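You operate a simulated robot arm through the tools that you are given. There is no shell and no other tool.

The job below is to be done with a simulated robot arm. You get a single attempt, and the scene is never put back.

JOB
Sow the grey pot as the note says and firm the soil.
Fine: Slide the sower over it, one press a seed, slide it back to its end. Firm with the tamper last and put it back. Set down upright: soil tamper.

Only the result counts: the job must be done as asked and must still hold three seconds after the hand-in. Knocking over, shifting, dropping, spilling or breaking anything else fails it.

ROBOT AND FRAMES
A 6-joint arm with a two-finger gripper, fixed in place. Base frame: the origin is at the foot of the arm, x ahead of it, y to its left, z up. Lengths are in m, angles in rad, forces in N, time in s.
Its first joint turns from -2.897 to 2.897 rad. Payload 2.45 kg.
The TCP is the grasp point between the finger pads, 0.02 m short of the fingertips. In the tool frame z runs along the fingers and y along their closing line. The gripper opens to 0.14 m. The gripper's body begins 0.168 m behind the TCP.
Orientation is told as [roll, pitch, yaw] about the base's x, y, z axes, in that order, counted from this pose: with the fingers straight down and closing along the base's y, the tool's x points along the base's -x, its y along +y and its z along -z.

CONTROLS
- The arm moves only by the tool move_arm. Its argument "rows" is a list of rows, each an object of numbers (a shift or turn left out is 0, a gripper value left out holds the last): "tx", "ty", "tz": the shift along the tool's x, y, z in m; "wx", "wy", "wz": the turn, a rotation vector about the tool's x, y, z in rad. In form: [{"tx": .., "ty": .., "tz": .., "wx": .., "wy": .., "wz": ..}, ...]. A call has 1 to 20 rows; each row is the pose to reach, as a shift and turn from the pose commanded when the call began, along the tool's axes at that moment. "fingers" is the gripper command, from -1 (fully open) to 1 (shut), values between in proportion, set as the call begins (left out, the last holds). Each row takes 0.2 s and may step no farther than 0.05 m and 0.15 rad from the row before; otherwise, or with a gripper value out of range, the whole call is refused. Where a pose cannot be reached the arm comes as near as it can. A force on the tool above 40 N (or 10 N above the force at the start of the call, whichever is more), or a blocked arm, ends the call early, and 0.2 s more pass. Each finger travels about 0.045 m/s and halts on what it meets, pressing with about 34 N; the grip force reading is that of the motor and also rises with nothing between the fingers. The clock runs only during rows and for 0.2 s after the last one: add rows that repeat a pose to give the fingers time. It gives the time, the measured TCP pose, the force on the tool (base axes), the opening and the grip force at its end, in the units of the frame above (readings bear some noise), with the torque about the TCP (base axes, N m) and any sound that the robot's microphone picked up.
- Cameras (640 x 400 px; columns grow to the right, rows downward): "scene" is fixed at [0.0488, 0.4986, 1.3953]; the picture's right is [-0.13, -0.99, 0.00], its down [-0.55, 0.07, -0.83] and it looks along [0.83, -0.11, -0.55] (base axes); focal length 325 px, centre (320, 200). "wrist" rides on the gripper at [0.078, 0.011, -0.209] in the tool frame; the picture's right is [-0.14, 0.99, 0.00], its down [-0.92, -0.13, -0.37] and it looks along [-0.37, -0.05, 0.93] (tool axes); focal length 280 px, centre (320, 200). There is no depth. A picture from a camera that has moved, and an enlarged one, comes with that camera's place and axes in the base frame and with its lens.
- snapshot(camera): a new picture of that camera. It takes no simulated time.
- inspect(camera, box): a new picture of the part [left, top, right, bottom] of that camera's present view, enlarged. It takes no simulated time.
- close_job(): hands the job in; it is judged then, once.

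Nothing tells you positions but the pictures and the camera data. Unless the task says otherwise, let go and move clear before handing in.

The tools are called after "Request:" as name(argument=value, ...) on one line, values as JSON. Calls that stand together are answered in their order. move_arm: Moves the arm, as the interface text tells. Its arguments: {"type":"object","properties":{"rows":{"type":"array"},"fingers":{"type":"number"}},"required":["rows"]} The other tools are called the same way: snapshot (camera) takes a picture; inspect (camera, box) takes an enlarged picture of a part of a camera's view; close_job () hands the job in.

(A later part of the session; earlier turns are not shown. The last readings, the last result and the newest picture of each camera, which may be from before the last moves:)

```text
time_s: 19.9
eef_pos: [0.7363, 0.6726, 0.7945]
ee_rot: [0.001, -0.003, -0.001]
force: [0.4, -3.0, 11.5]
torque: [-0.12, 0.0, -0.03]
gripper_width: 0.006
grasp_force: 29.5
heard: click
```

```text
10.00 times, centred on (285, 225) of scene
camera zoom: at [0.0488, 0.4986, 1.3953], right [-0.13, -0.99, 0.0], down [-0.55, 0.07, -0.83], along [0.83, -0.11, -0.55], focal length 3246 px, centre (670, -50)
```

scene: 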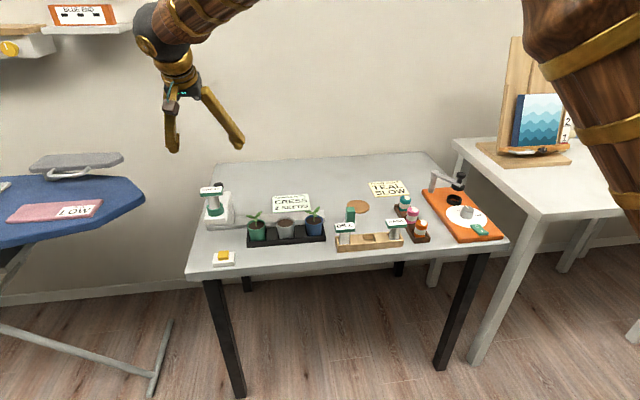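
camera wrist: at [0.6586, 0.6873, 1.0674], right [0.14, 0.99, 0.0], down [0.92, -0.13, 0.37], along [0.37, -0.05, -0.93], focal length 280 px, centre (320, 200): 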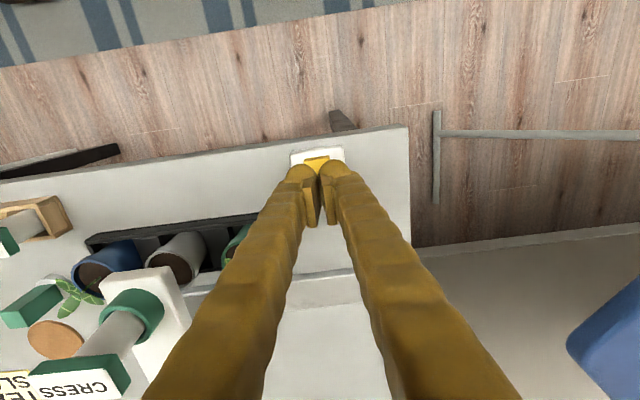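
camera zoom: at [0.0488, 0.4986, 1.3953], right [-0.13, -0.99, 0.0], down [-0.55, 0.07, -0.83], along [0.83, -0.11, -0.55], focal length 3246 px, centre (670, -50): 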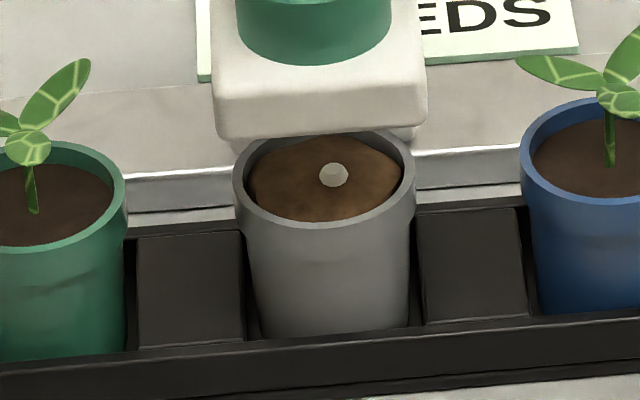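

There was a click, and one seed has landed in the grey pot, so the yellow button dispenses. I'll release fully and check before the second press.

Request:
move_arm(rows=[{"tz": -0.01}, {"tz": -0.03}, {"tz": -0.03}])

Request:
inspect(camera="scene", box=[205, 230, 245, 270])

Request:
inspect(camera="scene", box=[265, 205, 305, 245])

```text
time_s: 20.7
eef_pos: [0.7379, 0.6722, 0.8223]
ee_rot: [-0.001, -0.001, -0.001]
force: [0.7, 0.4, -0.4]
torque: [-0.01, -0.03, 0.01]
gripper_width: 0.0
grasp_force: 29.8
```

```text
10.00 times, centred on (225, 250) of scene
camera zoom: at [0.0488, 0.4986, 1.3953], right [-0.13, -0.99, 0.0], down [-0.55, 0.07, -0.83], along [0.83, -0.11, -0.55], focal length 3246 px, centre (1270, -300)
```

zoom: 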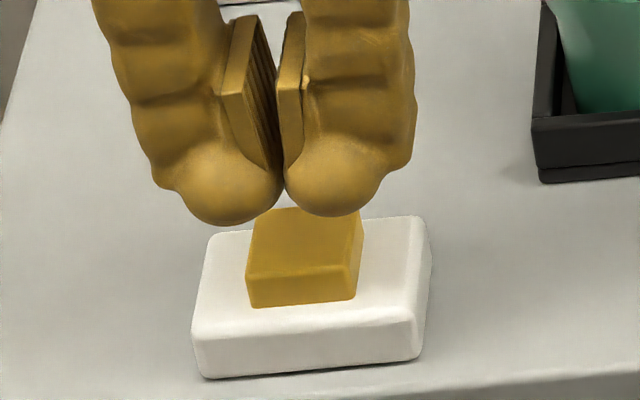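

```text
10.00 times, centred on (285, 225) of scene
camera zoom: at [0.0488, 0.4986, 1.3953], right [-0.13, -0.99, 0.0], down [-0.55, 0.07, -0.83], along [0.83, -0.11, -0.55], focal length 3246 px, centre (670, -50)
```

zoom: 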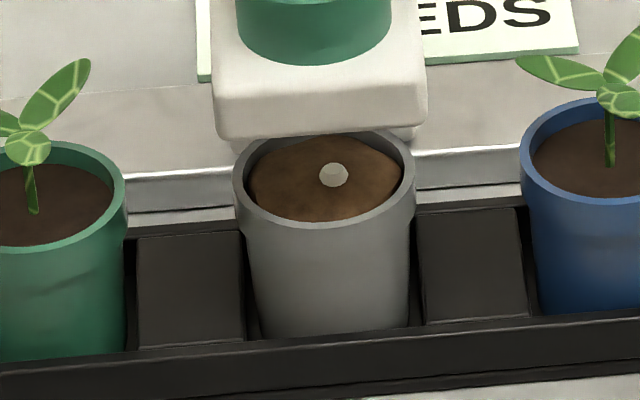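

The button came back up and there is exactly one seed. Second press, to the same depth.

Request:
move_arm(rows=[{"tz": 0.015}, {"tz": 0.019}, {"tz": 0.022}, {"tz": 0.025}, {"tz": 0.028}])

Request:
inspect(camera="scene", box=[265, 205, 305, 245])

```text
time_s: 21.9
eef_pos: [0.7374, 0.6725, 0.7961]
ee_rot: [0.001, 0.001, -0.001]
force: [-0.4, 2.5, 3.6]
torque: [0.03, 0.01, 0.01]
gripper_width: 0.0059
grasp_force: 29.2
heard: click
```

```text
10.00 times, centred on (285, 225) of scene
camera zoom: at [0.0488, 0.4986, 1.3953], right [-0.13, -0.99, 0.0], down [-0.55, 0.07, -0.83], along [0.83, -0.11, -0.55], focal length 3246 px, centre (670, -50)
```

zoom: 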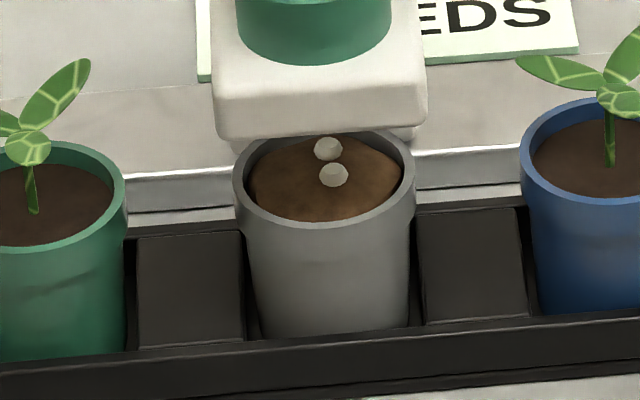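

Two seeds are in the grey pot, as the note asks. I'll rise clear of the button and return above the carriage knob with tilt.

Request:
move_arm(rows=[{"tz": -0.049}, {"tz": -0.098}, {"tz": -0.147}, {"tz": -0.196}, {"tz": -0.245}])

Request:
move_arm(rows=[{"tx": -0.018, "ty": -0.0344, "wy": -0.1}, {"tx": -0.036, "ty": -0.0688, "wy": -0.2}, {"tx": -0.054, "ty": -0.1032, "wy": -0.3}, {"tx": -0.072, "ty": -0.1376, "wy": -0.4}, {"tx": -0.09, "ty": -0.172, "wy": -0.5}, {"tx": -0.09, "ty": -0.172, "wy": -0.5}], fingers=0.2)

Request:
snapshot(camera="wrist")

```text
time_s: 23.1
eef_pos: [0.7376, 0.6711, 1.0439]
ee_rot: [-0.001, 0.001, 0.0]
force: [0.3, 0.2, -0.4]
torque: [-0.02, 0.06, 0.0]
gripper_width: 0.0003
grasp_force: 29.9
```

```text
time_s: 24.5
eef_pos: [0.8289, 0.5013, 1.0421]
ee_rot: [0.001, -0.501, -0.002]
force: [0.7, -0.4, 0.2]
torque: [0.02, 0.0, 0.0]
gripper_width: 0.0561
grasp_force: 0.0
```

```text
taken
camera wrist: at [0.66, 0.512, 1.188], right [0.12, 0.99, 0.07], down [0.63, -0.13, 0.77], along [0.77, -0.05, -0.64], focal length 280 px, centre (320, 200)
```

wrist: 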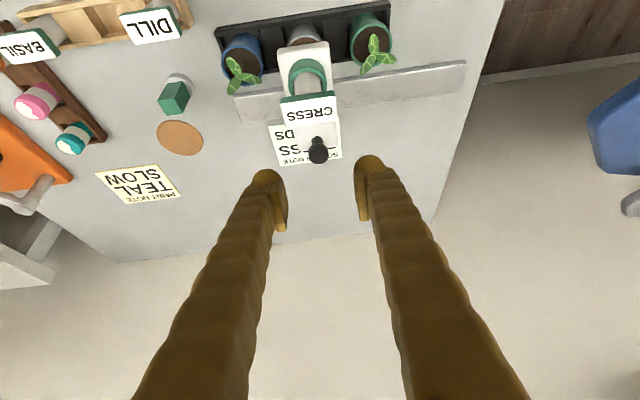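

Back at the same pre-pose as before. I'll descend along the tool axis to cage the knob.

Request:
move_arm(rows=[{"tz": 0.04}, {"tz": 0.08}, {"tz": 0.12}, {"tz": 0.145}, {"tz": 0.16}, {"tz": 0.168}, {"tz": 0.168}])

Request:
snapshot(camera="wrist")

```text
time_s: 26.1
eef_pos: [0.9086, 0.501, 0.8938]
ee_rot: [0.003, -0.502, -0.001]
force: [-0.5, -0.4, -0.7]
torque: [0.0, -0.02, 0.0]
gripper_width: 0.0561
grasp_force: 0.0
```

```text
taken
camera wrist: at [0.7394, 0.5113, 1.0397], right [0.12, 0.99, 0.07], down [0.63, -0.13, 0.77], along [0.77, -0.05, -0.64], focal length 280 px, centre (320, 200)
```

wrist: 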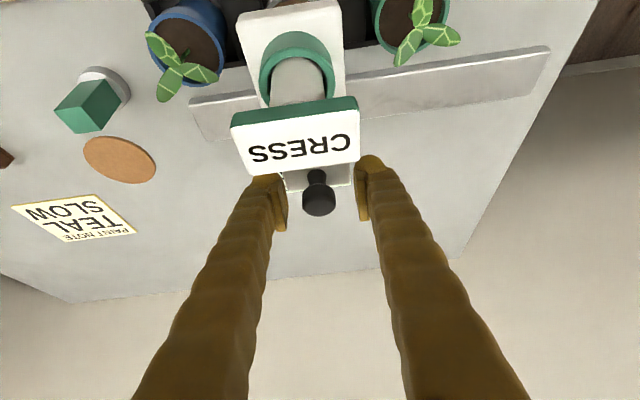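

The knob is caged. I'll narrow the fingers and push the carriage back toward +y.

Request:
move_arm(rows=[{}, {}, {"ty": 0.008}, {"ty": 0.02}, {"ty": 0.035}, {"ty": 0.05}, {"ty": 0.065}, {"ty": 0.08}, {"ty": 0.095}, {"ty": 0.11}, {"ty": 0.125}, {"ty": 0.14}, {"ty": 0.155}, {"ty": 0.168}, {"ty": 0.178}, {"ty": 0.185}], fingers=0.54)

Request:
inspect(camera="scene", box=[180, 150, 340, 250])

Request:
snapshot(camera="wrist")

```text
time_s: 29.5
eef_pos: [0.9073, 0.6861, 0.8934]
ee_rot: [0.001, -0.5, -0.002]
force: [-0.6, 0.7, 0.7]
torque: [0.0, 0.02, -0.02]
gripper_width: 0.0322
grasp_force: 0.0
```

```text
4.00 times, centred on (260, 200) of scene
camera zoom: at [0.0488, 0.4986, 1.3953], right [-0.13, -0.99, 0.0], down [-0.55, 0.07, -0.83], along [0.83, -0.11, -0.55], focal length 1299 px, centre (560, 200)
```

zoom: 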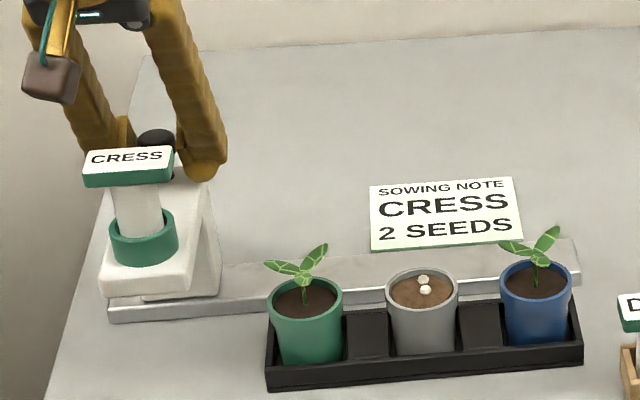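

```text
taken
camera wrist: at [0.7393, 0.6961, 1.0403], right [0.12, 0.99, 0.07], down [0.63, -0.13, 0.76], along [0.77, -0.05, -0.64], focal length 280 px, centre (320, 200)
```

wrist: 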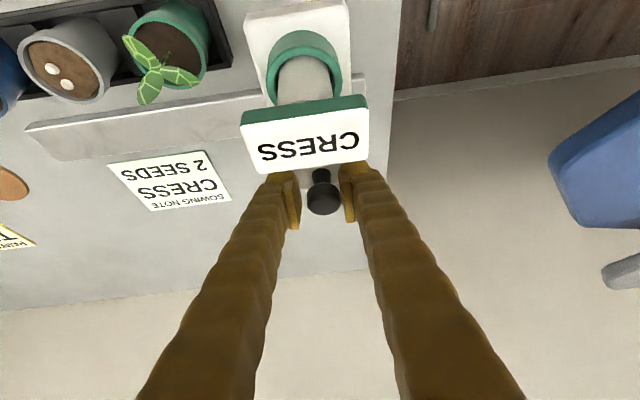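

The carriage is nearly home. I'll push gently for the last few millimetres until it meets its stop.

Request:
move_arm(rows=[{"ty": 0.002}, {"ty": 0.004}, {"ty": 0.006}, {"ty": 0.008}])

Request:
inspect(camera="wrist", box=[270, 0, 370, 220])

```text
time_s: 30.5
eef_pos: [0.9086, 0.6939, 0.8942]
ee_rot: [0.0, -0.499, -0.001]
force: [0.5, -1.2, 0.2]
torque: [-0.02, 0.04, 0.0]
gripper_width: 0.0336
grasp_force: 0.9
```

```text
1.82 times, centred on (320, 110) of wrist
camera zoom: at [0.7392, 0.7035, 1.0404], right [0.12, 0.99, 0.07], down [0.63, -0.13, 0.77], along [0.77, -0.05, -0.64], focal length 510 px, centre (320, 364)
```

zoom: 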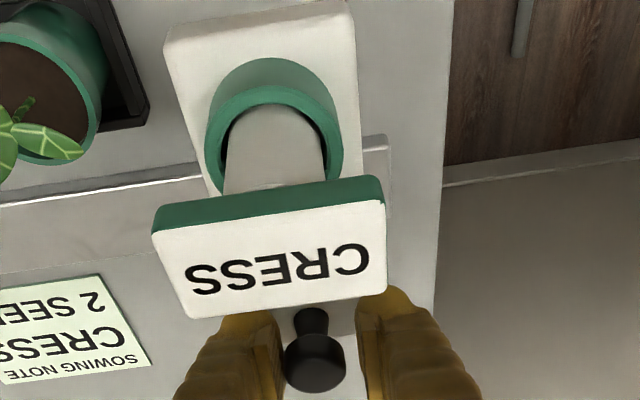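

Request:
move_arm(rows=[{"ty": 0.0015}, {"ty": 0.003}])

Request:
inspect(camera="scene", box=[195, 175, 259, 235])

```text
time_s: 31.1
eef_pos: [0.9084, 0.695, 0.8934]
ee_rot: [0.001, -0.501, -0.002]
force: [-0.8, -9.3, 3.4]
torque: [-0.12, 0.04, -0.09]
gripper_width: 0.0385
grasp_force: 4.6
```

```text
6.67 times, centred on (227, 205) of scene
camera zoom: at [0.0488, 0.4986, 1.3953], right [-0.13, -0.99, 0.0], down [-0.55, 0.07, -0.83], along [0.83, -0.11, -0.55], focal length 2164 px, centre (940, 167)
```

zoom: 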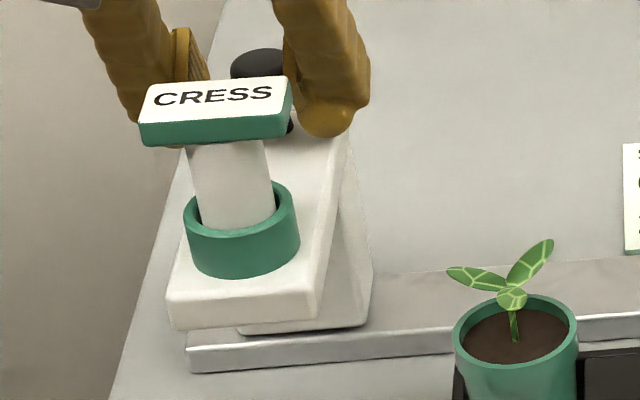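

The stop gave −9 N and the carriage looks exactly as it did at the start. I'll open and lift clear of the knob.

Request:
move_arm(rows=[{"ty": -0.004}, {"ty": -0.004}, {"ty": -0.004}, {"ty": -0.004, "tz": -0.02}, {"ty": -0.004, "tz": -0.05}, {"ty": -0.004, "tz": -0.09}, {"ty": -0.004, "tz": -0.13}, {"ty": -0.004, "tz": -0.17}], fingers=0.2)

Request:
inspect(camera="scene", box=[195, 175, 315, 255])

```text
time_s: 32.9
eef_pos: [0.827, 0.6901, 1.0424]
ee_rot: [0.001, -0.501, -0.001]
force: [-1.0, -0.2, -0.6]
torque: [-0.02, -0.03, 0.0]
gripper_width: 0.056
grasp_force: 0.0
```

```text
5.00 times, centred on (255, 215) of scene
camera zoom: at [0.0488, 0.4986, 1.3953], right [-0.13, -0.99, 0.0], down [-0.55, 0.07, -0.83], along [0.83, -0.11, -0.55], focal length 1623 px, centre (645, 125)
```

zoom: 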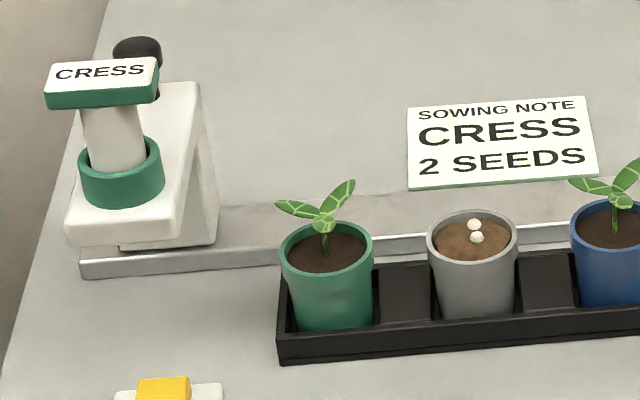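

The sower is home with two seeds sown. Next I'll move over to the tamper, near (0.858, 0.30), for a closer look from above.

Request:
move_arm(rows=[{"tx": 0.0067, "ty": -0.0433, "tz": 0.0014, "wy": 0.0556}, {"tx": 0.0134, "ty": -0.0867, "tz": 0.0028, "wy": 0.111}, {"tx": 0.0202, "ty": -0.13, "tz": 0.0042, "wy": 0.1667}, {"tx": 0.0269, "ty": -0.1733, "tz": 0.0056, "wy": 0.222}, {"tx": 0.0336, "ty": -0.2167, "tz": 0.007, "wy": 0.278}, {"tx": 0.0403, "ty": -0.26, "tz": 0.0084, "wy": 0.333}, {"tx": 0.047, "ty": -0.3033, "tz": 0.0098, "wy": 0.389}, {"tx": 0.0538, "ty": -0.3467, "tz": 0.0112, "wy": 0.4444}, {"tx": 0.0605, "ty": -0.39, "tz": 0.0126, "wy": 0.5}], fingers=-0.2)

Request:
snapshot(camera="wrist")

Request:
inspect(camera="wrist", box=[250, 150, 390, 300])

```text
time_s: 34.9
eef_pos: [0.7786, 0.3013, 1.0032]
ee_rot: [0.0, -0.002, 0.001]
force: [0.2, -0.6, -0.5]
torque: [0.01, -0.02, 0.0]
gripper_width: 0.0842
grasp_force: 0.0
```

```text
taken
camera wrist: at [0.7002, 0.3122, 1.2124], right [0.14, 0.99, 0.0], down [0.92, -0.13, 0.37], along [0.37, -0.05, -0.93], focal length 280 px, centre (320, 200)
```

wrist: 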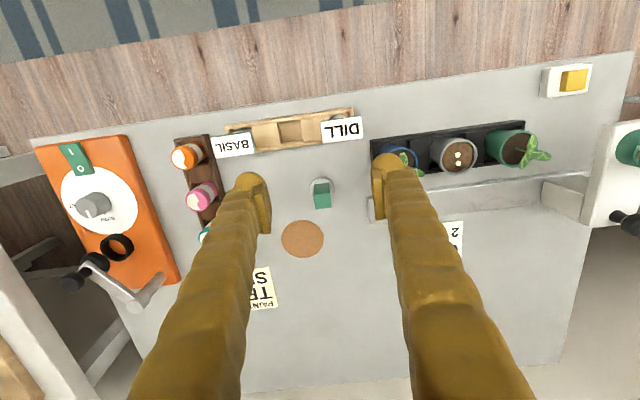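

```text
2.67 times, centred on (320, 225) of wrist
camera zoom: at [0.7002, 0.3122, 1.2124], right [0.14, 0.99, 0.0], down [0.92, -0.13, 0.37], along [0.37, -0.05, -0.93], focal length 748 px, centre (320, 133)
```

zoom: 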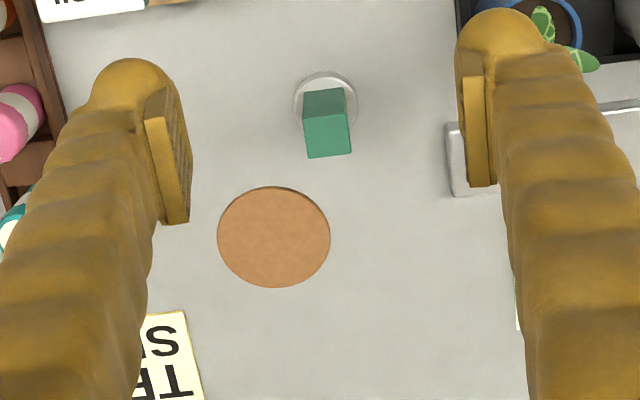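

Request:
inspect(camera="wrist", box=[300, 170, 345, 215])

Request:
inspect(camera="scene", box=[325, 190, 389, 240])

```text
8.89 times, centred on (322, 192) of wrist
camera zoom: at [0.7002, 0.3122, 1.2124], right [0.14, 0.99, 0.0], down [0.92, -0.13, 0.37], along [0.37, -0.05, -0.93], focal length 2492 px, centre (298, 267)
```

zoom: 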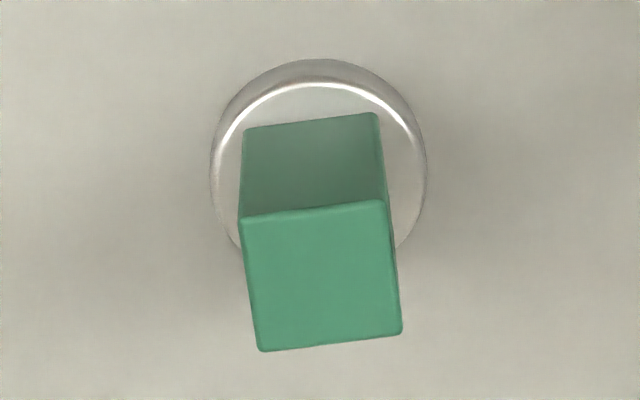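

```text
8.00 times, centred on (357, 215) of scene
camera zoom: at [0.0488, 0.4986, 1.3953], right [-0.13, -0.99, 0.0], down [-0.55, 0.07, -0.83], along [0.83, -0.11, -0.55], focal length 2597 px, centre (24, 80)
```

zoom: 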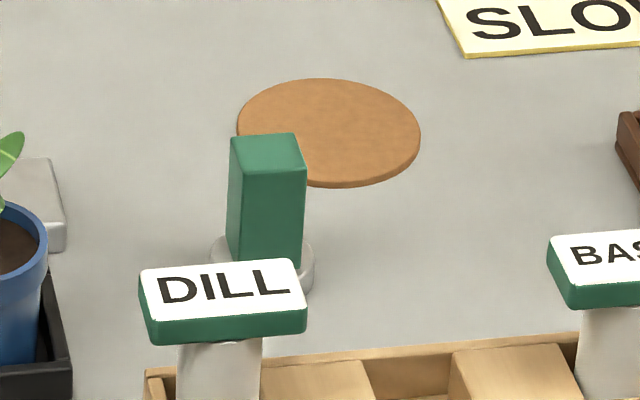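

The tamper handle is a 25 mm square block aligned with the base axes, with its top at (0.860, 0.295, 0.816). I'll move above it and descend with a narrowed opening.

Request:
move_arm(rows=[{"tx": -0.04, "ty": -0.003}, {"tx": -0.0814, "ty": -0.0067}, {"tx": -0.0814, "ty": -0.0067, "tz": 0.04}, {"tx": -0.0814, "ty": -0.0067, "tz": 0.08}, {"tx": -0.0814, "ty": -0.0067, "tz": 0.115}, {"tx": -0.0814, "ty": -0.0067, "tz": 0.14}, {"tx": -0.0814, "ty": -0.0067, "tz": 0.15}], fingers=0.14)

Request:
snapshot(camera="wrist")

Request:
inspect(camera="scene", box=[305, 170, 405, 250])

```text
time_s: 36.5
eef_pos: [0.8595, 0.2926, 0.8516]
ee_rot: [0.002, -0.001, 0.001]
force: [1.1, 0.1, 0.6]
torque: [-0.03, 0.0, -0.01]
gripper_width: 0.0602
grasp_force: 0.0
```

```text
taken
camera wrist: at [0.7809, 0.3043, 1.0612], right [0.14, 0.99, 0.0], down [0.92, -0.13, 0.37], along [0.37, -0.05, -0.93], focal length 280 px, centre (320, 200)
```

wrist: 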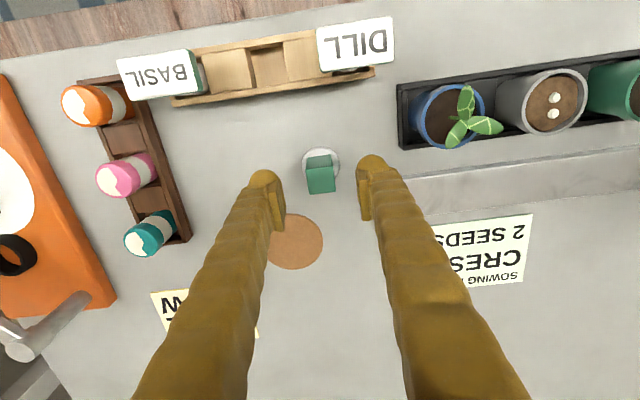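

```text
5.00 times, centred on (355, 210) of scene
camera zoom: at [0.0488, 0.4986, 1.3953], right [-0.13, -0.99, 0.0], down [-0.55, 0.07, -0.83], along [0.83, -0.11, -0.55], focal length 1623 px, centre (145, 150)
```

zoom: 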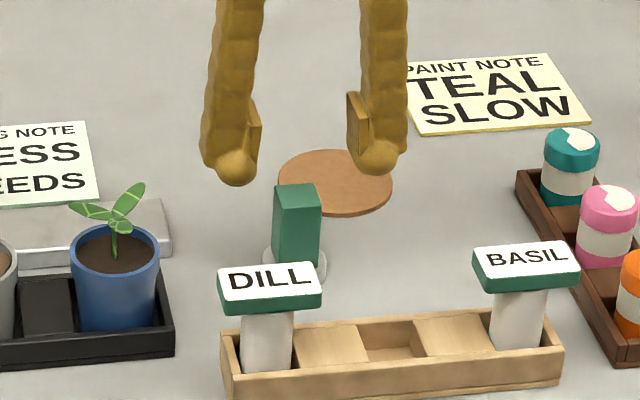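

The handle is well centred at (0.859, 0.2955). I'll descend to the grip height and close slowly.

Request:
move_arm(rows=[{"ty": 0.002, "tz": 0.02}, {"ty": 0.002, "tz": 0.04}, {"ty": 0.002, "tz": 0.05}, {"ty": 0.002, "tz": 0.05}])

Request:
move_arm(rows=[{}, {}, {}, {}, {}], fingers=1)

Request:
inspect(camera="scene", box=[305, 170, 405, 250])

Request:
snapshot(camera="wrist")

```text
time_s: 37.5
eef_pos: [0.8611, 0.2988, 0.8023]
ee_rot: [0.002, 0.0, 0.002]
force: [-0.3, 0.1, -0.2]
torque: [0.02, -0.02, 0.0]
gripper_width: 0.0601
grasp_force: 0.1
```

```text
time_s: 38.7
eef_pos: [0.8602, 0.2974, 0.8032]
ee_rot: [-0.001, 0.0, 0.0]
force: [0.0, -0.2, 0.3]
torque: [0.02, 0.0, -0.01]
gripper_width: 0.025
grasp_force: 34.5
```

```text
5.00 times, centred on (355, 210) of scene
camera zoom: at [0.0488, 0.4986, 1.3953], right [-0.13, -0.99, 0.0], down [-0.55, 0.07, -0.83], along [0.83, -0.11, -0.55], focal length 1623 px, centre (145, 150)
```

zoom: 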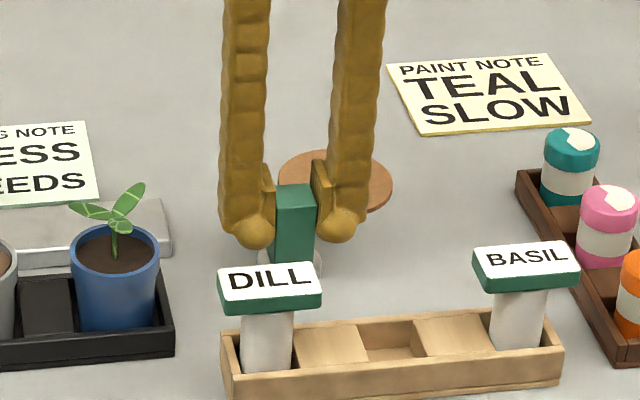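

```text
taken
camera wrist: at [0.7823, 0.3083, 1.0127], right [0.14, 0.99, 0.0], down [0.92, -0.13, 0.37], along [0.37, -0.05, -0.93], focal length 280 px, centre (320, 200)
```

wrist: 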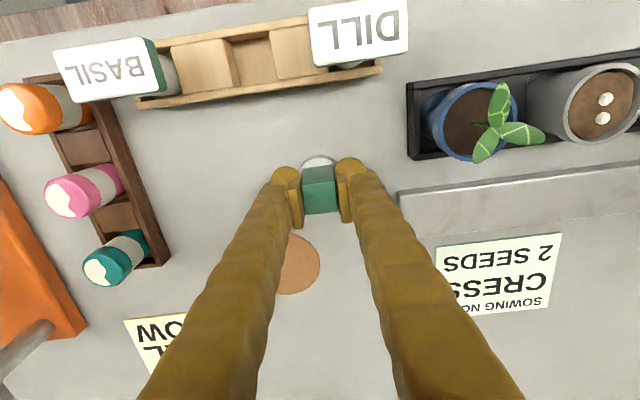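

The tamper is gripped at 25 mm. I'll lift it straight up and carry it over toward the grey pot, well above the seedlings.

Request:
move_arm(rows=[{"tz": -0.015}, {"tz": -0.05}, {"tz": -0.1}, {"tz": -0.147}, {"tx": 0.008, "ty": 0.03, "tz": -0.147}, {"tx": 0.016, "ty": 0.07, "tz": -0.147}, {"tx": 0.024, "ty": 0.11, "tz": -0.147}, {"tx": 0.032, "ty": 0.15, "tz": -0.147}, {"tx": 0.039, "ty": 0.185, "tz": -0.147}, {"tx": 0.039, "ty": 0.203, "tz": -0.147}, {"tx": 0.039, "ty": 0.203, "tz": -0.147}])

Request:
snapshot(camera="wrist")

Request:
inspect(camera="scene", box=[235, 160, 335, 250])

```text
time_s: 41.1
eef_pos: [0.8214, 0.5001, 0.9497]
ee_rot: [0.0, 0.0, -0.003]
force: [-0.1, -0.2, 0.8]
torque: [0.01, 0.01, -0.03]
gripper_width: 0.0001
grasp_force: 29.8
```

```text
taken
camera wrist: at [0.7432, 0.5113, 1.1597], right [0.14, 0.99, 0.0], down [0.92, -0.13, 0.37], along [0.37, -0.05, -0.93], focal length 280 px, centre (320, 200)
```

wrist: 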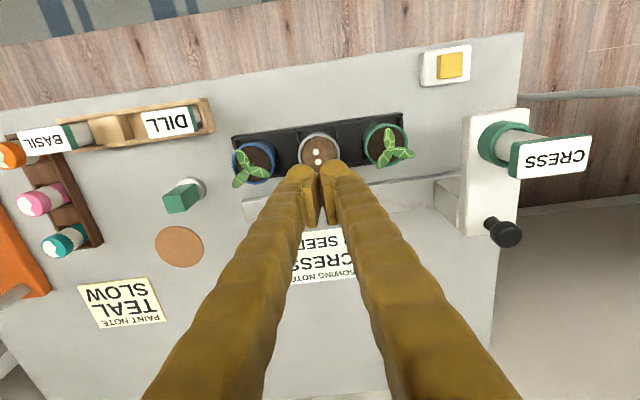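

```text
4.44 times, centred on (285, 205) of scene
camera zoom: at [0.0488, 0.4986, 1.3953], right [-0.13, -0.99, 0.0], down [-0.55, 0.07, -0.83], along [0.83, -0.11, -0.55], focal length 1443 px, centre (476, 178)
```

zoom: 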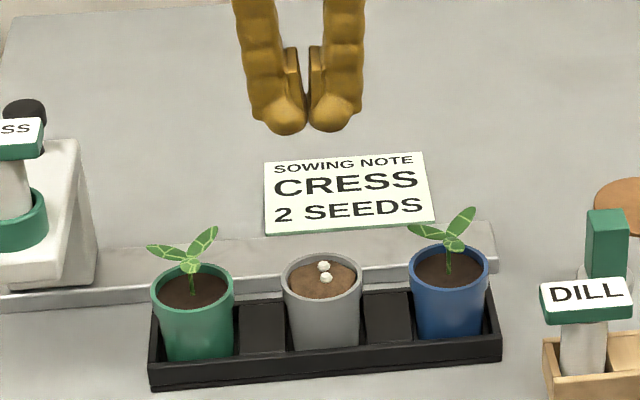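

The tamper slipped out of the grip and is still standing by its place. I'll inspect it before trying again with a lower, fuller grip.

Request:
inspect(camera="scene", box=[325, 190, 389, 240])

Request:
inspect(camera="wrist", box=[140, 150, 240, 270])

```text
8.00 times, centred on (357, 215) of scene
camera zoom: at [0.0488, 0.4986, 1.3953], right [-0.13, -0.99, 0.0], down [-0.55, 0.07, -0.83], along [0.83, -0.11, -0.55], focal length 2597 px, centre (24, 80)
```

zoom: 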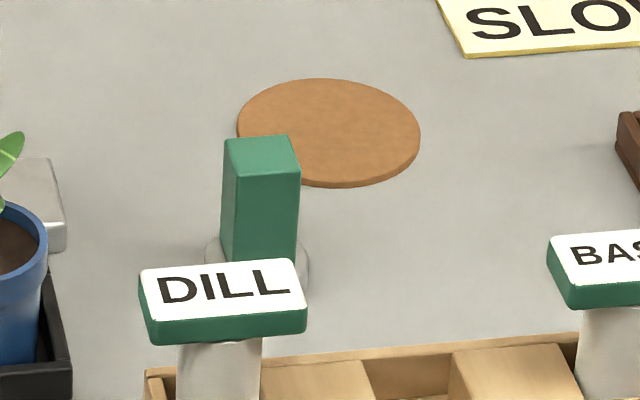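

```text
3.33 times, centred on (190, 210) of wrist
camera zoom: at [0.7432, 0.5113, 1.1597], right [0.14, 0.99, 0.0], down [0.92, -0.13, 0.37], along [0.37, -0.05, -0.93], focal length 935 px, centre (753, 167)
```

zoom: 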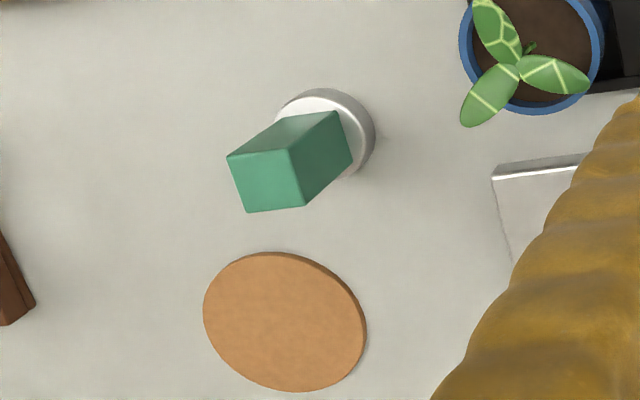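

The tamper is upright, only nudged about 3 mm to y≈0.297. I'll go back above it, opening on the way, and grip deeper.

Request:
move_arm(rows=[{"tx": -0.008, "ty": -0.045}, {"tx": -0.016, "ty": -0.09}, {"tx": -0.024, "ty": -0.135}, {"tx": -0.032, "ty": -0.175}, {"tx": -0.038, "ty": -0.203}, {"tx": -0.038, "ty": -0.203, "tz": 0.035}, {"tx": -0.038, "ty": -0.203, "tz": 0.07}, {"tx": -0.038, "ty": -0.203, "tz": 0.09}], fingers=0.14)

Request:
inspect(camera="wrist", box=[250, 110, 390, 240])

Request:
inspect(camera="scene", box=[325, 180, 389, 240])

```text
time_s: 42.9
eef_pos: [0.8583, 0.2956, 0.8606]
ee_rot: [-0.001, 0.001, 0.0]
force: [-0.6, 0.2, -0.1]
torque: [-0.01, 0.0, 0.0]
gripper_width: 0.0603
grasp_force: 0.1
```

```text
3.08 times, centred on (320, 175) of wrist
camera zoom: at [0.7799, 0.3064, 1.0701], right [0.14, 0.99, 0.0], down [0.92, -0.13, 0.37], along [0.37, -0.05, -0.93], focal length 863 px, centre (320, 277)
```

zoom: 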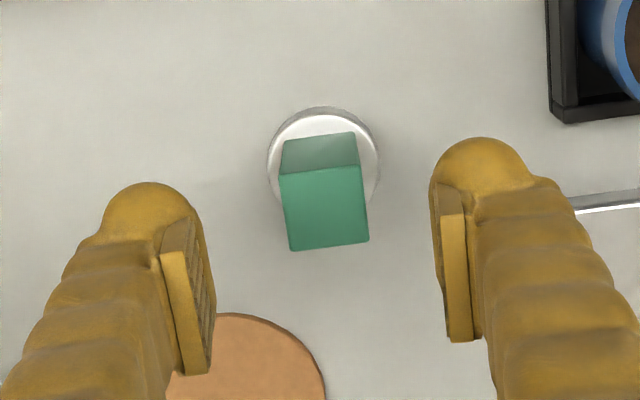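

```text
6.67 times, centred on (357, 210) of scene
camera zoom: at [0.0488, 0.4986, 1.3953], right [-0.13, -0.99, 0.0], down [-0.55, 0.07, -0.83], along [0.83, -0.11, -0.55], focal length 2164 px, centre (73, 133)
```

zoom: 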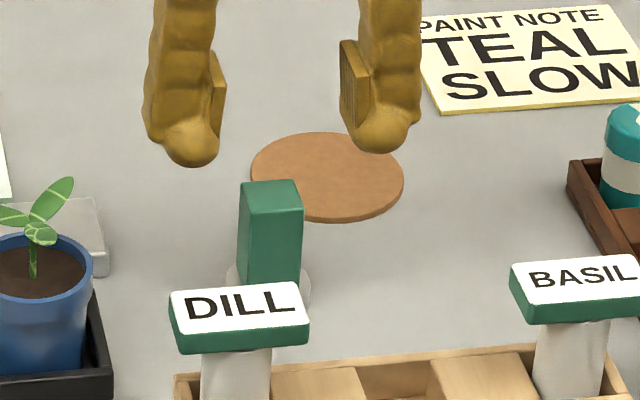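

The tamper is centred at (0.8586, 0.2975). I'll descend deeper this time, to about z 0.791, and close.

Request:
move_arm(rows=[{"ty": 0.0015, "tz": 0.03}, {"ty": 0.0015, "tz": 0.055}, {"ty": 0.0015, "tz": 0.064}, {"ty": 0.0015, "tz": 0.0685}, {"ty": 0.0015, "tz": 0.0685}])

Request:
move_arm(rows=[{}, {}, {}, {}, {}, {}, {}], fingers=1)

Request:
inspect(camera="scene", box=[325, 180, 389, 240])

Request:
inspect(camera="wrist", box=[250, 110, 390, 240])

```text
time_s: 44.1
eef_pos: [0.8603, 0.2989, 0.7919]
ee_rot: [-0.001, 0.0, 0.001]
force: [0.0, 0.4, -1.2]
torque: [-0.02, -0.02, 0.04]
gripper_width: 0.0602
grasp_force: 0.1
```

```text
time_s: 45.7
eef_pos: [0.8597, 0.2993, 0.7913]
ee_rot: [0.0, -0.001, 0.0]
force: [1.4, 0.1, -0.4]
torque: [-0.01, -0.03, 0.02]
gripper_width: 0.0248
grasp_force: 34.1
```

```text
6.67 times, centred on (357, 210) of scene
camera zoom: at [0.0488, 0.4986, 1.3953], right [-0.13, -0.99, 0.0], down [-0.55, 0.07, -0.83], along [0.83, -0.11, -0.55], focal length 2164 px, centre (73, 133)
```

zoom: 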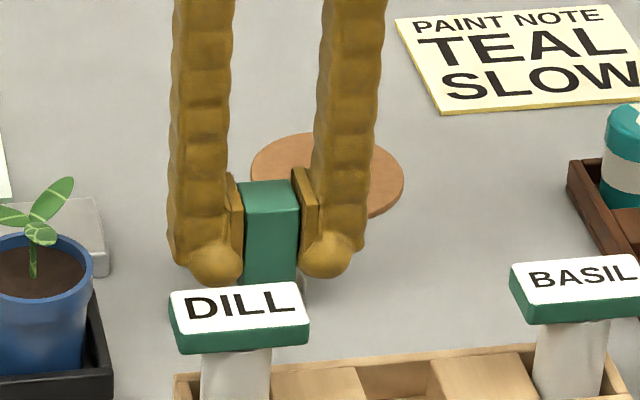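

```text
3.08 times, centred on (320, 175) of wrist
camera zoom: at [0.7816, 0.3098, 1.0009], right [0.14, 0.99, 0.0], down [0.92, -0.13, 0.37], along [0.37, -0.05, -0.93], focal length 863 px, centre (320, 277)
```

zoom: 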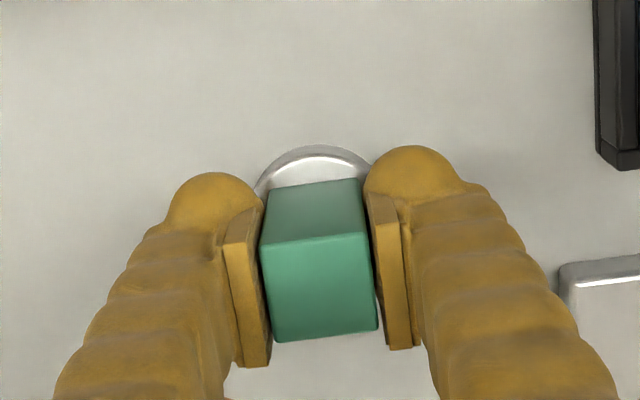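

It's a good full-height grip. I'll lift slowly by 12 mm and check that it holds.

Request:
move_arm(rows=[{"tz": -0.002}, {"tz": -0.004}, {"tz": -0.007}, {"tz": -0.01}, {"tz": -0.012}])

Request:
inspect(camera="scene", box=[325, 180, 389, 240])

Request:
inspect(camera="wrist", box=[250, 110, 390, 240])

```text
time_s: 46.9
eef_pos: [0.86, 0.2986, 0.8042]
ee_rot: [0.0, -0.001, 0.0]
force: [0.4, 0.4, -1.5]
torque: [-0.01, 0.01, -0.01]
gripper_width: 0.0249
grasp_force: 34.3
```

```text
6.67 times, centred on (357, 210) of scene
camera zoom: at [0.0488, 0.4986, 1.3953], right [-0.13, -0.99, 0.0], down [-0.55, 0.07, -0.83], along [0.83, -0.11, -0.55], focal length 2164 px, centre (73, 133)
```

zoom: 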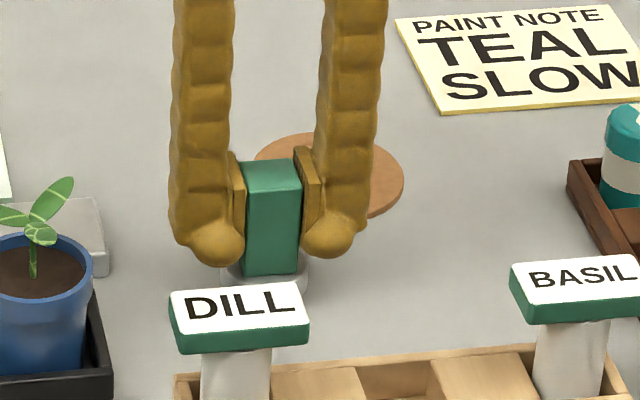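

```text
3.08 times, centred on (320, 175) of wrist
camera zoom: at [0.781, 0.3095, 1.0131], right [0.14, 0.99, 0.0], down [0.92, -0.13, 0.37], along [0.37, -0.05, -0.93], focal length 863 px, centre (320, 277)
```

zoom: 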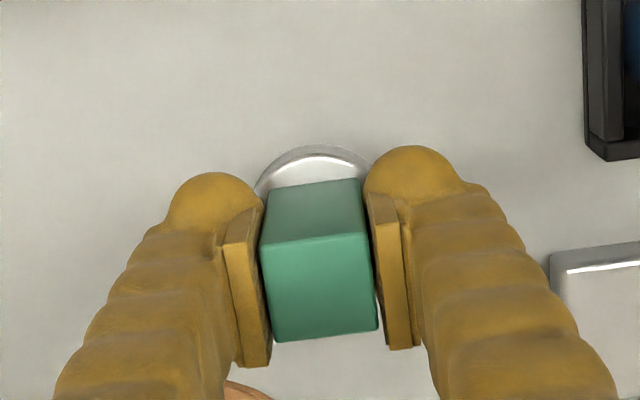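

It's holding with no slip. I'll keep lifting at a moderate pace.

Request:
move_arm(rows=[{"tz": -0.01}, {"tz": -0.025}, {"tz": -0.04}, {"tz": -0.055}, {"tz": -0.07}, {"tz": -0.085}, {"tz": -0.1}, {"tz": -0.115}, {"tz": -0.125}, {"tz": -0.13}])

Request:
inspect(camera="wrist", box=[250, 110, 390, 240])

```text
time_s: 49.1
eef_pos: [0.8602, 0.2992, 0.9334]
ee_rot: [-0.001, 0.001, -0.001]
force: [-0.6, -0.4, -2.1]
torque: [0.02, -0.02, 0.03]
gripper_width: 0.0247
grasp_force: 34.3
```

```text
3.08 times, centred on (320, 175) of wrist
camera zoom: at [0.7815, 0.3089, 1.1421], right [0.14, 0.99, 0.0], down [0.92, -0.13, 0.37], along [0.37, -0.05, -0.93], focal length 863 px, centre (320, 277)
```

zoom: 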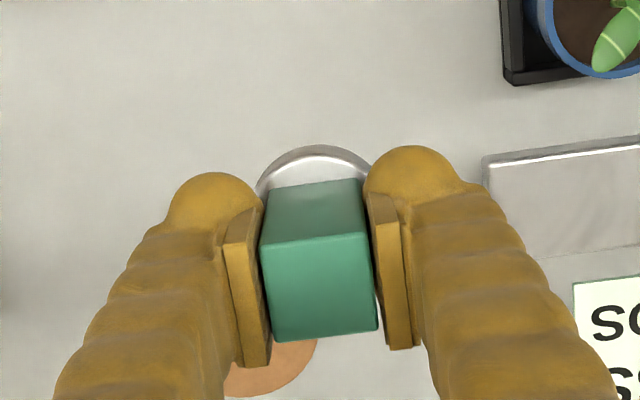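

A solid hold. Now I'll carry it over to the grey pot at a gentle speed.

Request:
move_arm(rows=[{"tx": 0.001, "ty": 0.006}, {"tx": 0.004, "ty": 0.02}, {"tx": 0.008, "ty": 0.04}, {"tx": 0.012, "ty": 0.06}, {"tx": 0.016, "ty": 0.08}, {"tx": 0.02, "ty": 0.1}, {"tx": 0.024, "ty": 0.12}, {"tx": 0.028, "ty": 0.14}, {"tx": 0.032, "ty": 0.16}, {"tx": 0.035, "ty": 0.18}, {"tx": 0.037, "ty": 0.195}, {"tx": 0.0385, "ty": 0.2015}, {"tx": 0.0385, "ty": 0.2015}])

Request:
snapshot(camera="wrist")

Request:
inspect(camera="wrist", box=[220, 80, 420, 240])

Request:
inspect(camera="scene", box=[245, 175, 325, 250])

```text
time_s: 51.9
eef_pos: [0.8216, 0.4996, 0.9328]
ee_rot: [0.001, 0.0, -0.002]
force: [-0.5, 0.1, -3.2]
torque: [0.0, 0.03, 0.02]
gripper_width: 0.0245
grasp_force: 33.9
```

```text
taken
camera wrist: at [0.743, 0.5102, 1.1424], right [0.14, 0.99, 0.0], down [0.92, -0.13, 0.37], along [0.37, -0.05, -0.93], focal length 280 px, centre (320, 200)
```

wrist: 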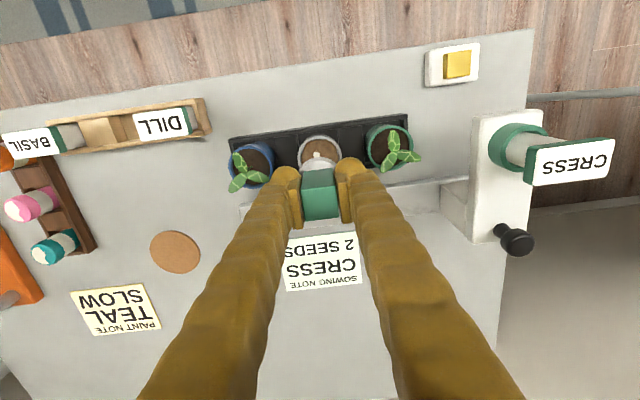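

```text
2.50 times, centred on (320, 160) of wrist
camera zoom: at [0.743, 0.5102, 1.1424], right [0.14, 0.99, 0.0], down [0.92, -0.13, 0.37], along [0.37, -0.05, -0.93], focal length 701 px, centre (320, 300)
```

zoom: 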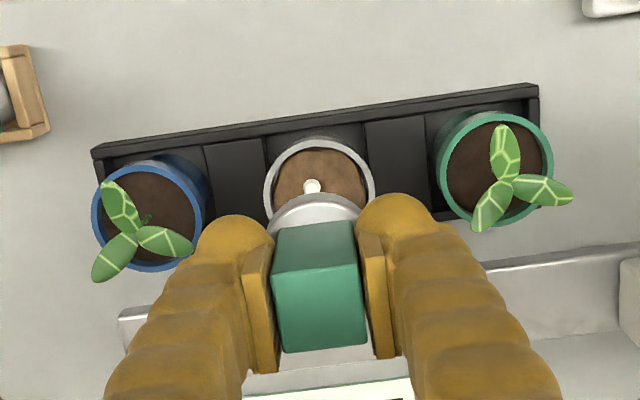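

```text
5.33 times, centred on (285, 212) of scene
camera zoom: at [0.0488, 0.4986, 1.3953], right [-0.13, -0.99, 0.0], down [-0.55, 0.07, -0.83], along [0.83, -0.11, -0.55], focal length 1731 px, centre (507, 133)
```

zoom: 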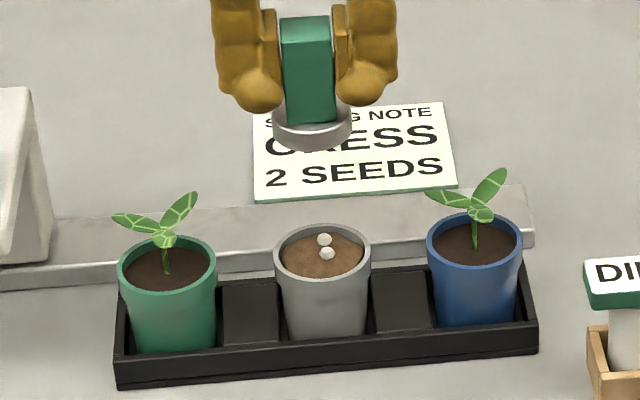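

The carry went fine. The pot's inner rim is only slightly wider than the tamper disc, so I'll come lower and line up more precisely.

Request:
move_arm(rows=[{"tz": 0.015}, {"tz": 0.03}, {"tz": 0.045}, {"tz": 0.055}, {"tz": 0.055}])

Request:
inspect(camera="wrist", box=[270, 120, 370, 230])

Request:
inspect(camera="scene", box=[262, 190, 310, 240])

```text
time_s: 53.1
eef_pos: [0.8232, 0.5015, 0.8782]
ee_rot: [0.0, 0.0, 0.002]
force: [-0.4, -0.1, -1.2]
torque: [0.0, -0.01, 0.03]
gripper_width: 0.0248
grasp_force: 34.5
```

```text
3.64 times, centred on (320, 175) of wrist
camera zoom: at [0.7434, 0.5115, 1.0876], right [0.14, 0.99, 0.0], down [0.92, -0.13, 0.37], along [0.37, -0.05, -0.93], focal length 1020 px, centre (320, 291)
```

zoom: 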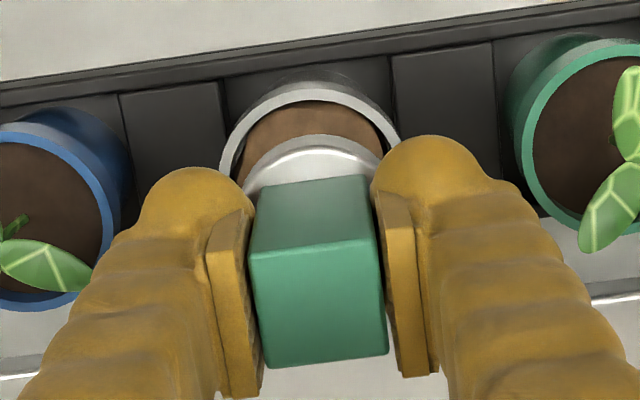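

```text
8.00 times, centred on (286, 215) of scene
camera zoom: at [0.0488, 0.4986, 1.3953], right [-0.13, -0.99, 0.0], down [-0.55, 0.07, -0.83], along [0.83, -0.11, -0.55], focal length 2597 px, centre (592, 80)
```

zoom: 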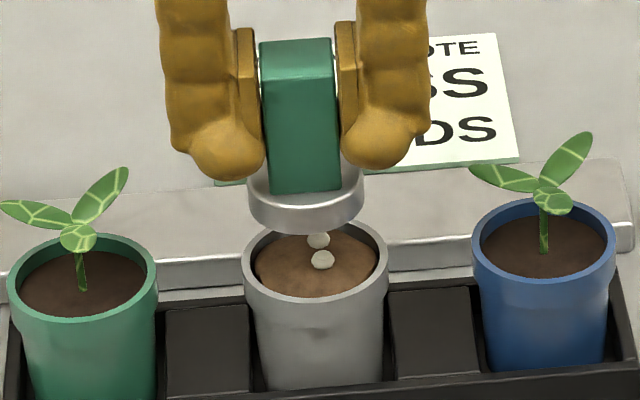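

By both cameras the disc is about 3 mm too far in +x and 1.2 mm too far in +y relative to the pot. I'll correct that and lower a bit to verify.

Request:
move_arm(rows=[{"tx": 0.0028, "ty": -0.0012}, {"tx": 0.0028, "ty": -0.0012, "tz": 0.008}, {"tx": 0.0028, "ty": -0.0012, "tz": 0.014}, {"tx": 0.0028, "ty": -0.0012, "tz": 0.014}])

Request:
inspect(camera="wrist", box=[285, 130, 355, 190])

Request:
inspect(camera="scene", box=[268, 200, 304, 240])

```text
time_s: 54.1
eef_pos: [0.8177, 0.4994, 0.8646]
ee_rot: [0.001, 0.0, 0.0]
force: [-0.5, 0.8, -2.5]
torque: [0.01, 0.02, 0.03]
gripper_width: 0.0249
grasp_force: 34.5
```

```text
6.67 times, centred on (320, 160) of wrist
camera zoom: at [0.7405, 0.5099, 1.0737], right [0.14, 0.99, 0.0], down [0.92, -0.13, 0.37], along [0.37, -0.05, -0.93], focal length 1869 px, centre (320, 467)
```

zoom: 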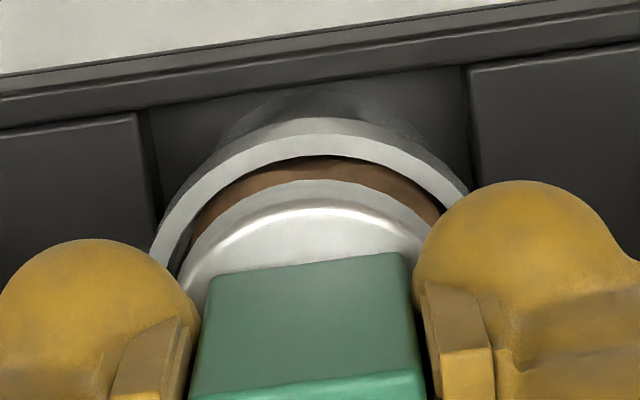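

```text
10.00 times, centred on (286, 220) of scene
camera zoom: at [0.0488, 0.4986, 1.3953], right [-0.13, -0.99, 0.0], down [-0.55, 0.07, -0.83], along [0.83, -0.11, -0.55], focal length 3246 px, centre (660, 0)
```

zoom: 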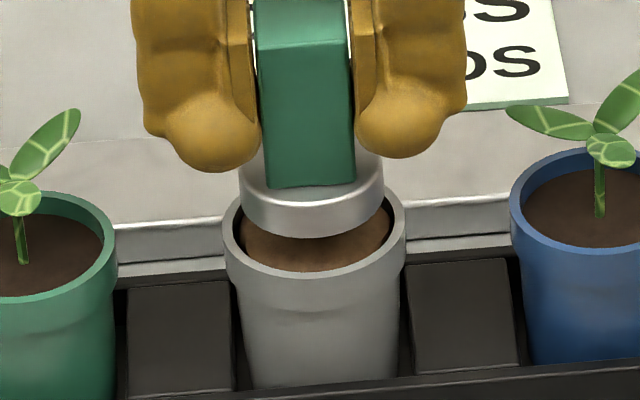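

By both views the disc is now concentric with the pot, within about 1 mm. I'll lower in small steps onto the soil, watching the force.

Request:
move_arm(rows=[{"tz": 0.003}, {"tz": 0.006}, {"tz": 0.009}, {"tz": 0.012}])

Request:
inspect(camera="scene", box=[268, 200, 304, 240])

Request:
inspect(camera="wrist", box=[285, 130, 355, 190])

```text
time_s: 55.1
eef_pos: [0.8186, 0.4989, 0.8521]
ee_rot: [0.002, 0.0, 0.0]
force: [-0.2, -0.2, -1.9]
torque: [0.0, 0.02, 0.02]
gripper_width: 0.0251
grasp_force: 34.2
```

```text
10.00 times, centred on (286, 220) of scene
camera zoom: at [0.0488, 0.4986, 1.3953], right [-0.13, -0.99, 0.0], down [-0.55, 0.07, -0.83], along [0.83, -0.11, -0.55], focal length 3246 px, centre (660, 0)
```

zoom: 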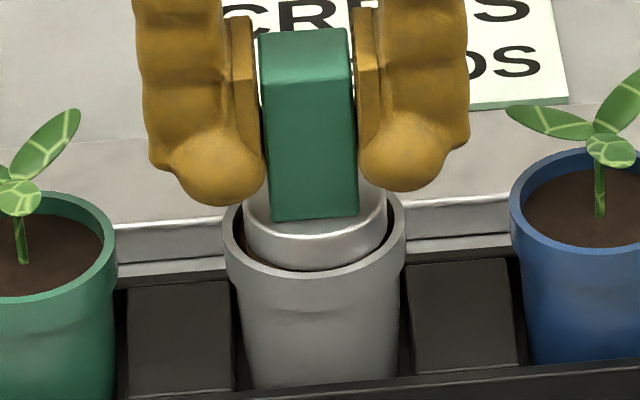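

```text
6.67 times, centred on (320, 160) of wrist
camera zoom: at [0.7407, 0.5093, 1.0615], right [0.14, 0.99, 0.0], down [0.92, -0.13, 0.37], along [0.37, -0.05, -0.93], focal length 1869 px, centre (320, 467)
```

zoom: 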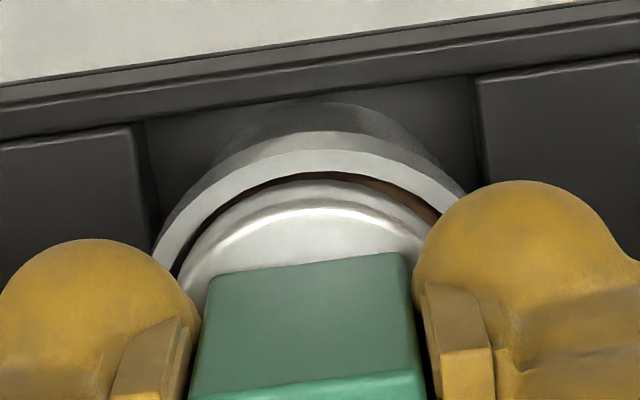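

The disc is entering the rim, slightly off toward −y. I'll nudge +1 mm in y and keep lowering.

Request:
move_arm(rows=[{"tx": -0.0006, "ty": 0.001}, {"tx": -0.0006, "ty": 0.001, "tz": 0.002}, {"tx": -0.0006, "ty": 0.001, "tz": 0.004}, {"tx": -0.0006, "ty": 0.001, "tz": 0.006}])

Request:
inspect(camera="scene", box=[268, 200, 304, 240])

Request:
inspect(camera="wrist", box=[285, 130, 355, 190])

```text
time_s: 56.1
eef_pos: [0.8187, 0.4999, 0.8467]
ee_rot: [-0.002, 0.0, -0.001]
force: [0.9, -0.6, -1.3]
torque: [0.01, -0.04, -0.01]
gripper_width: 0.0247
grasp_force: 34.4
```

```text
10.00 times, centred on (286, 220) of scene
camera zoom: at [0.0488, 0.4986, 1.3953], right [-0.13, -0.99, 0.0], down [-0.55, 0.07, -0.83], along [0.83, -0.11, -0.55], focal length 3246 px, centre (660, 0)
```

zoom: 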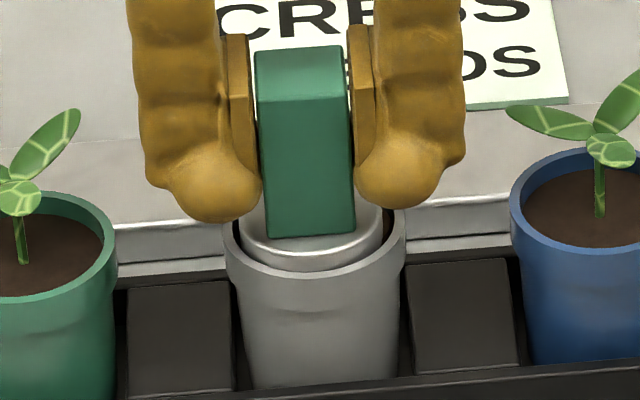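

```text
6.67 times, centred on (320, 160) of wrist
camera zoom: at [0.7402, 0.5108, 1.0559], right [0.14, 0.99, 0.0], down [0.92, -0.13, 0.37], along [0.37, -0.05, -0.93], focal length 1869 px, centre (320, 467)
```

zoom: 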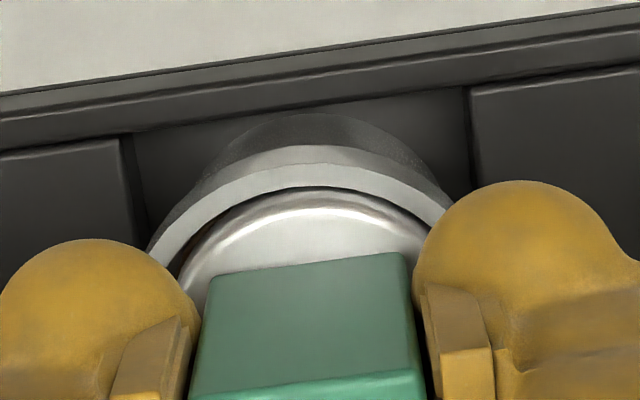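

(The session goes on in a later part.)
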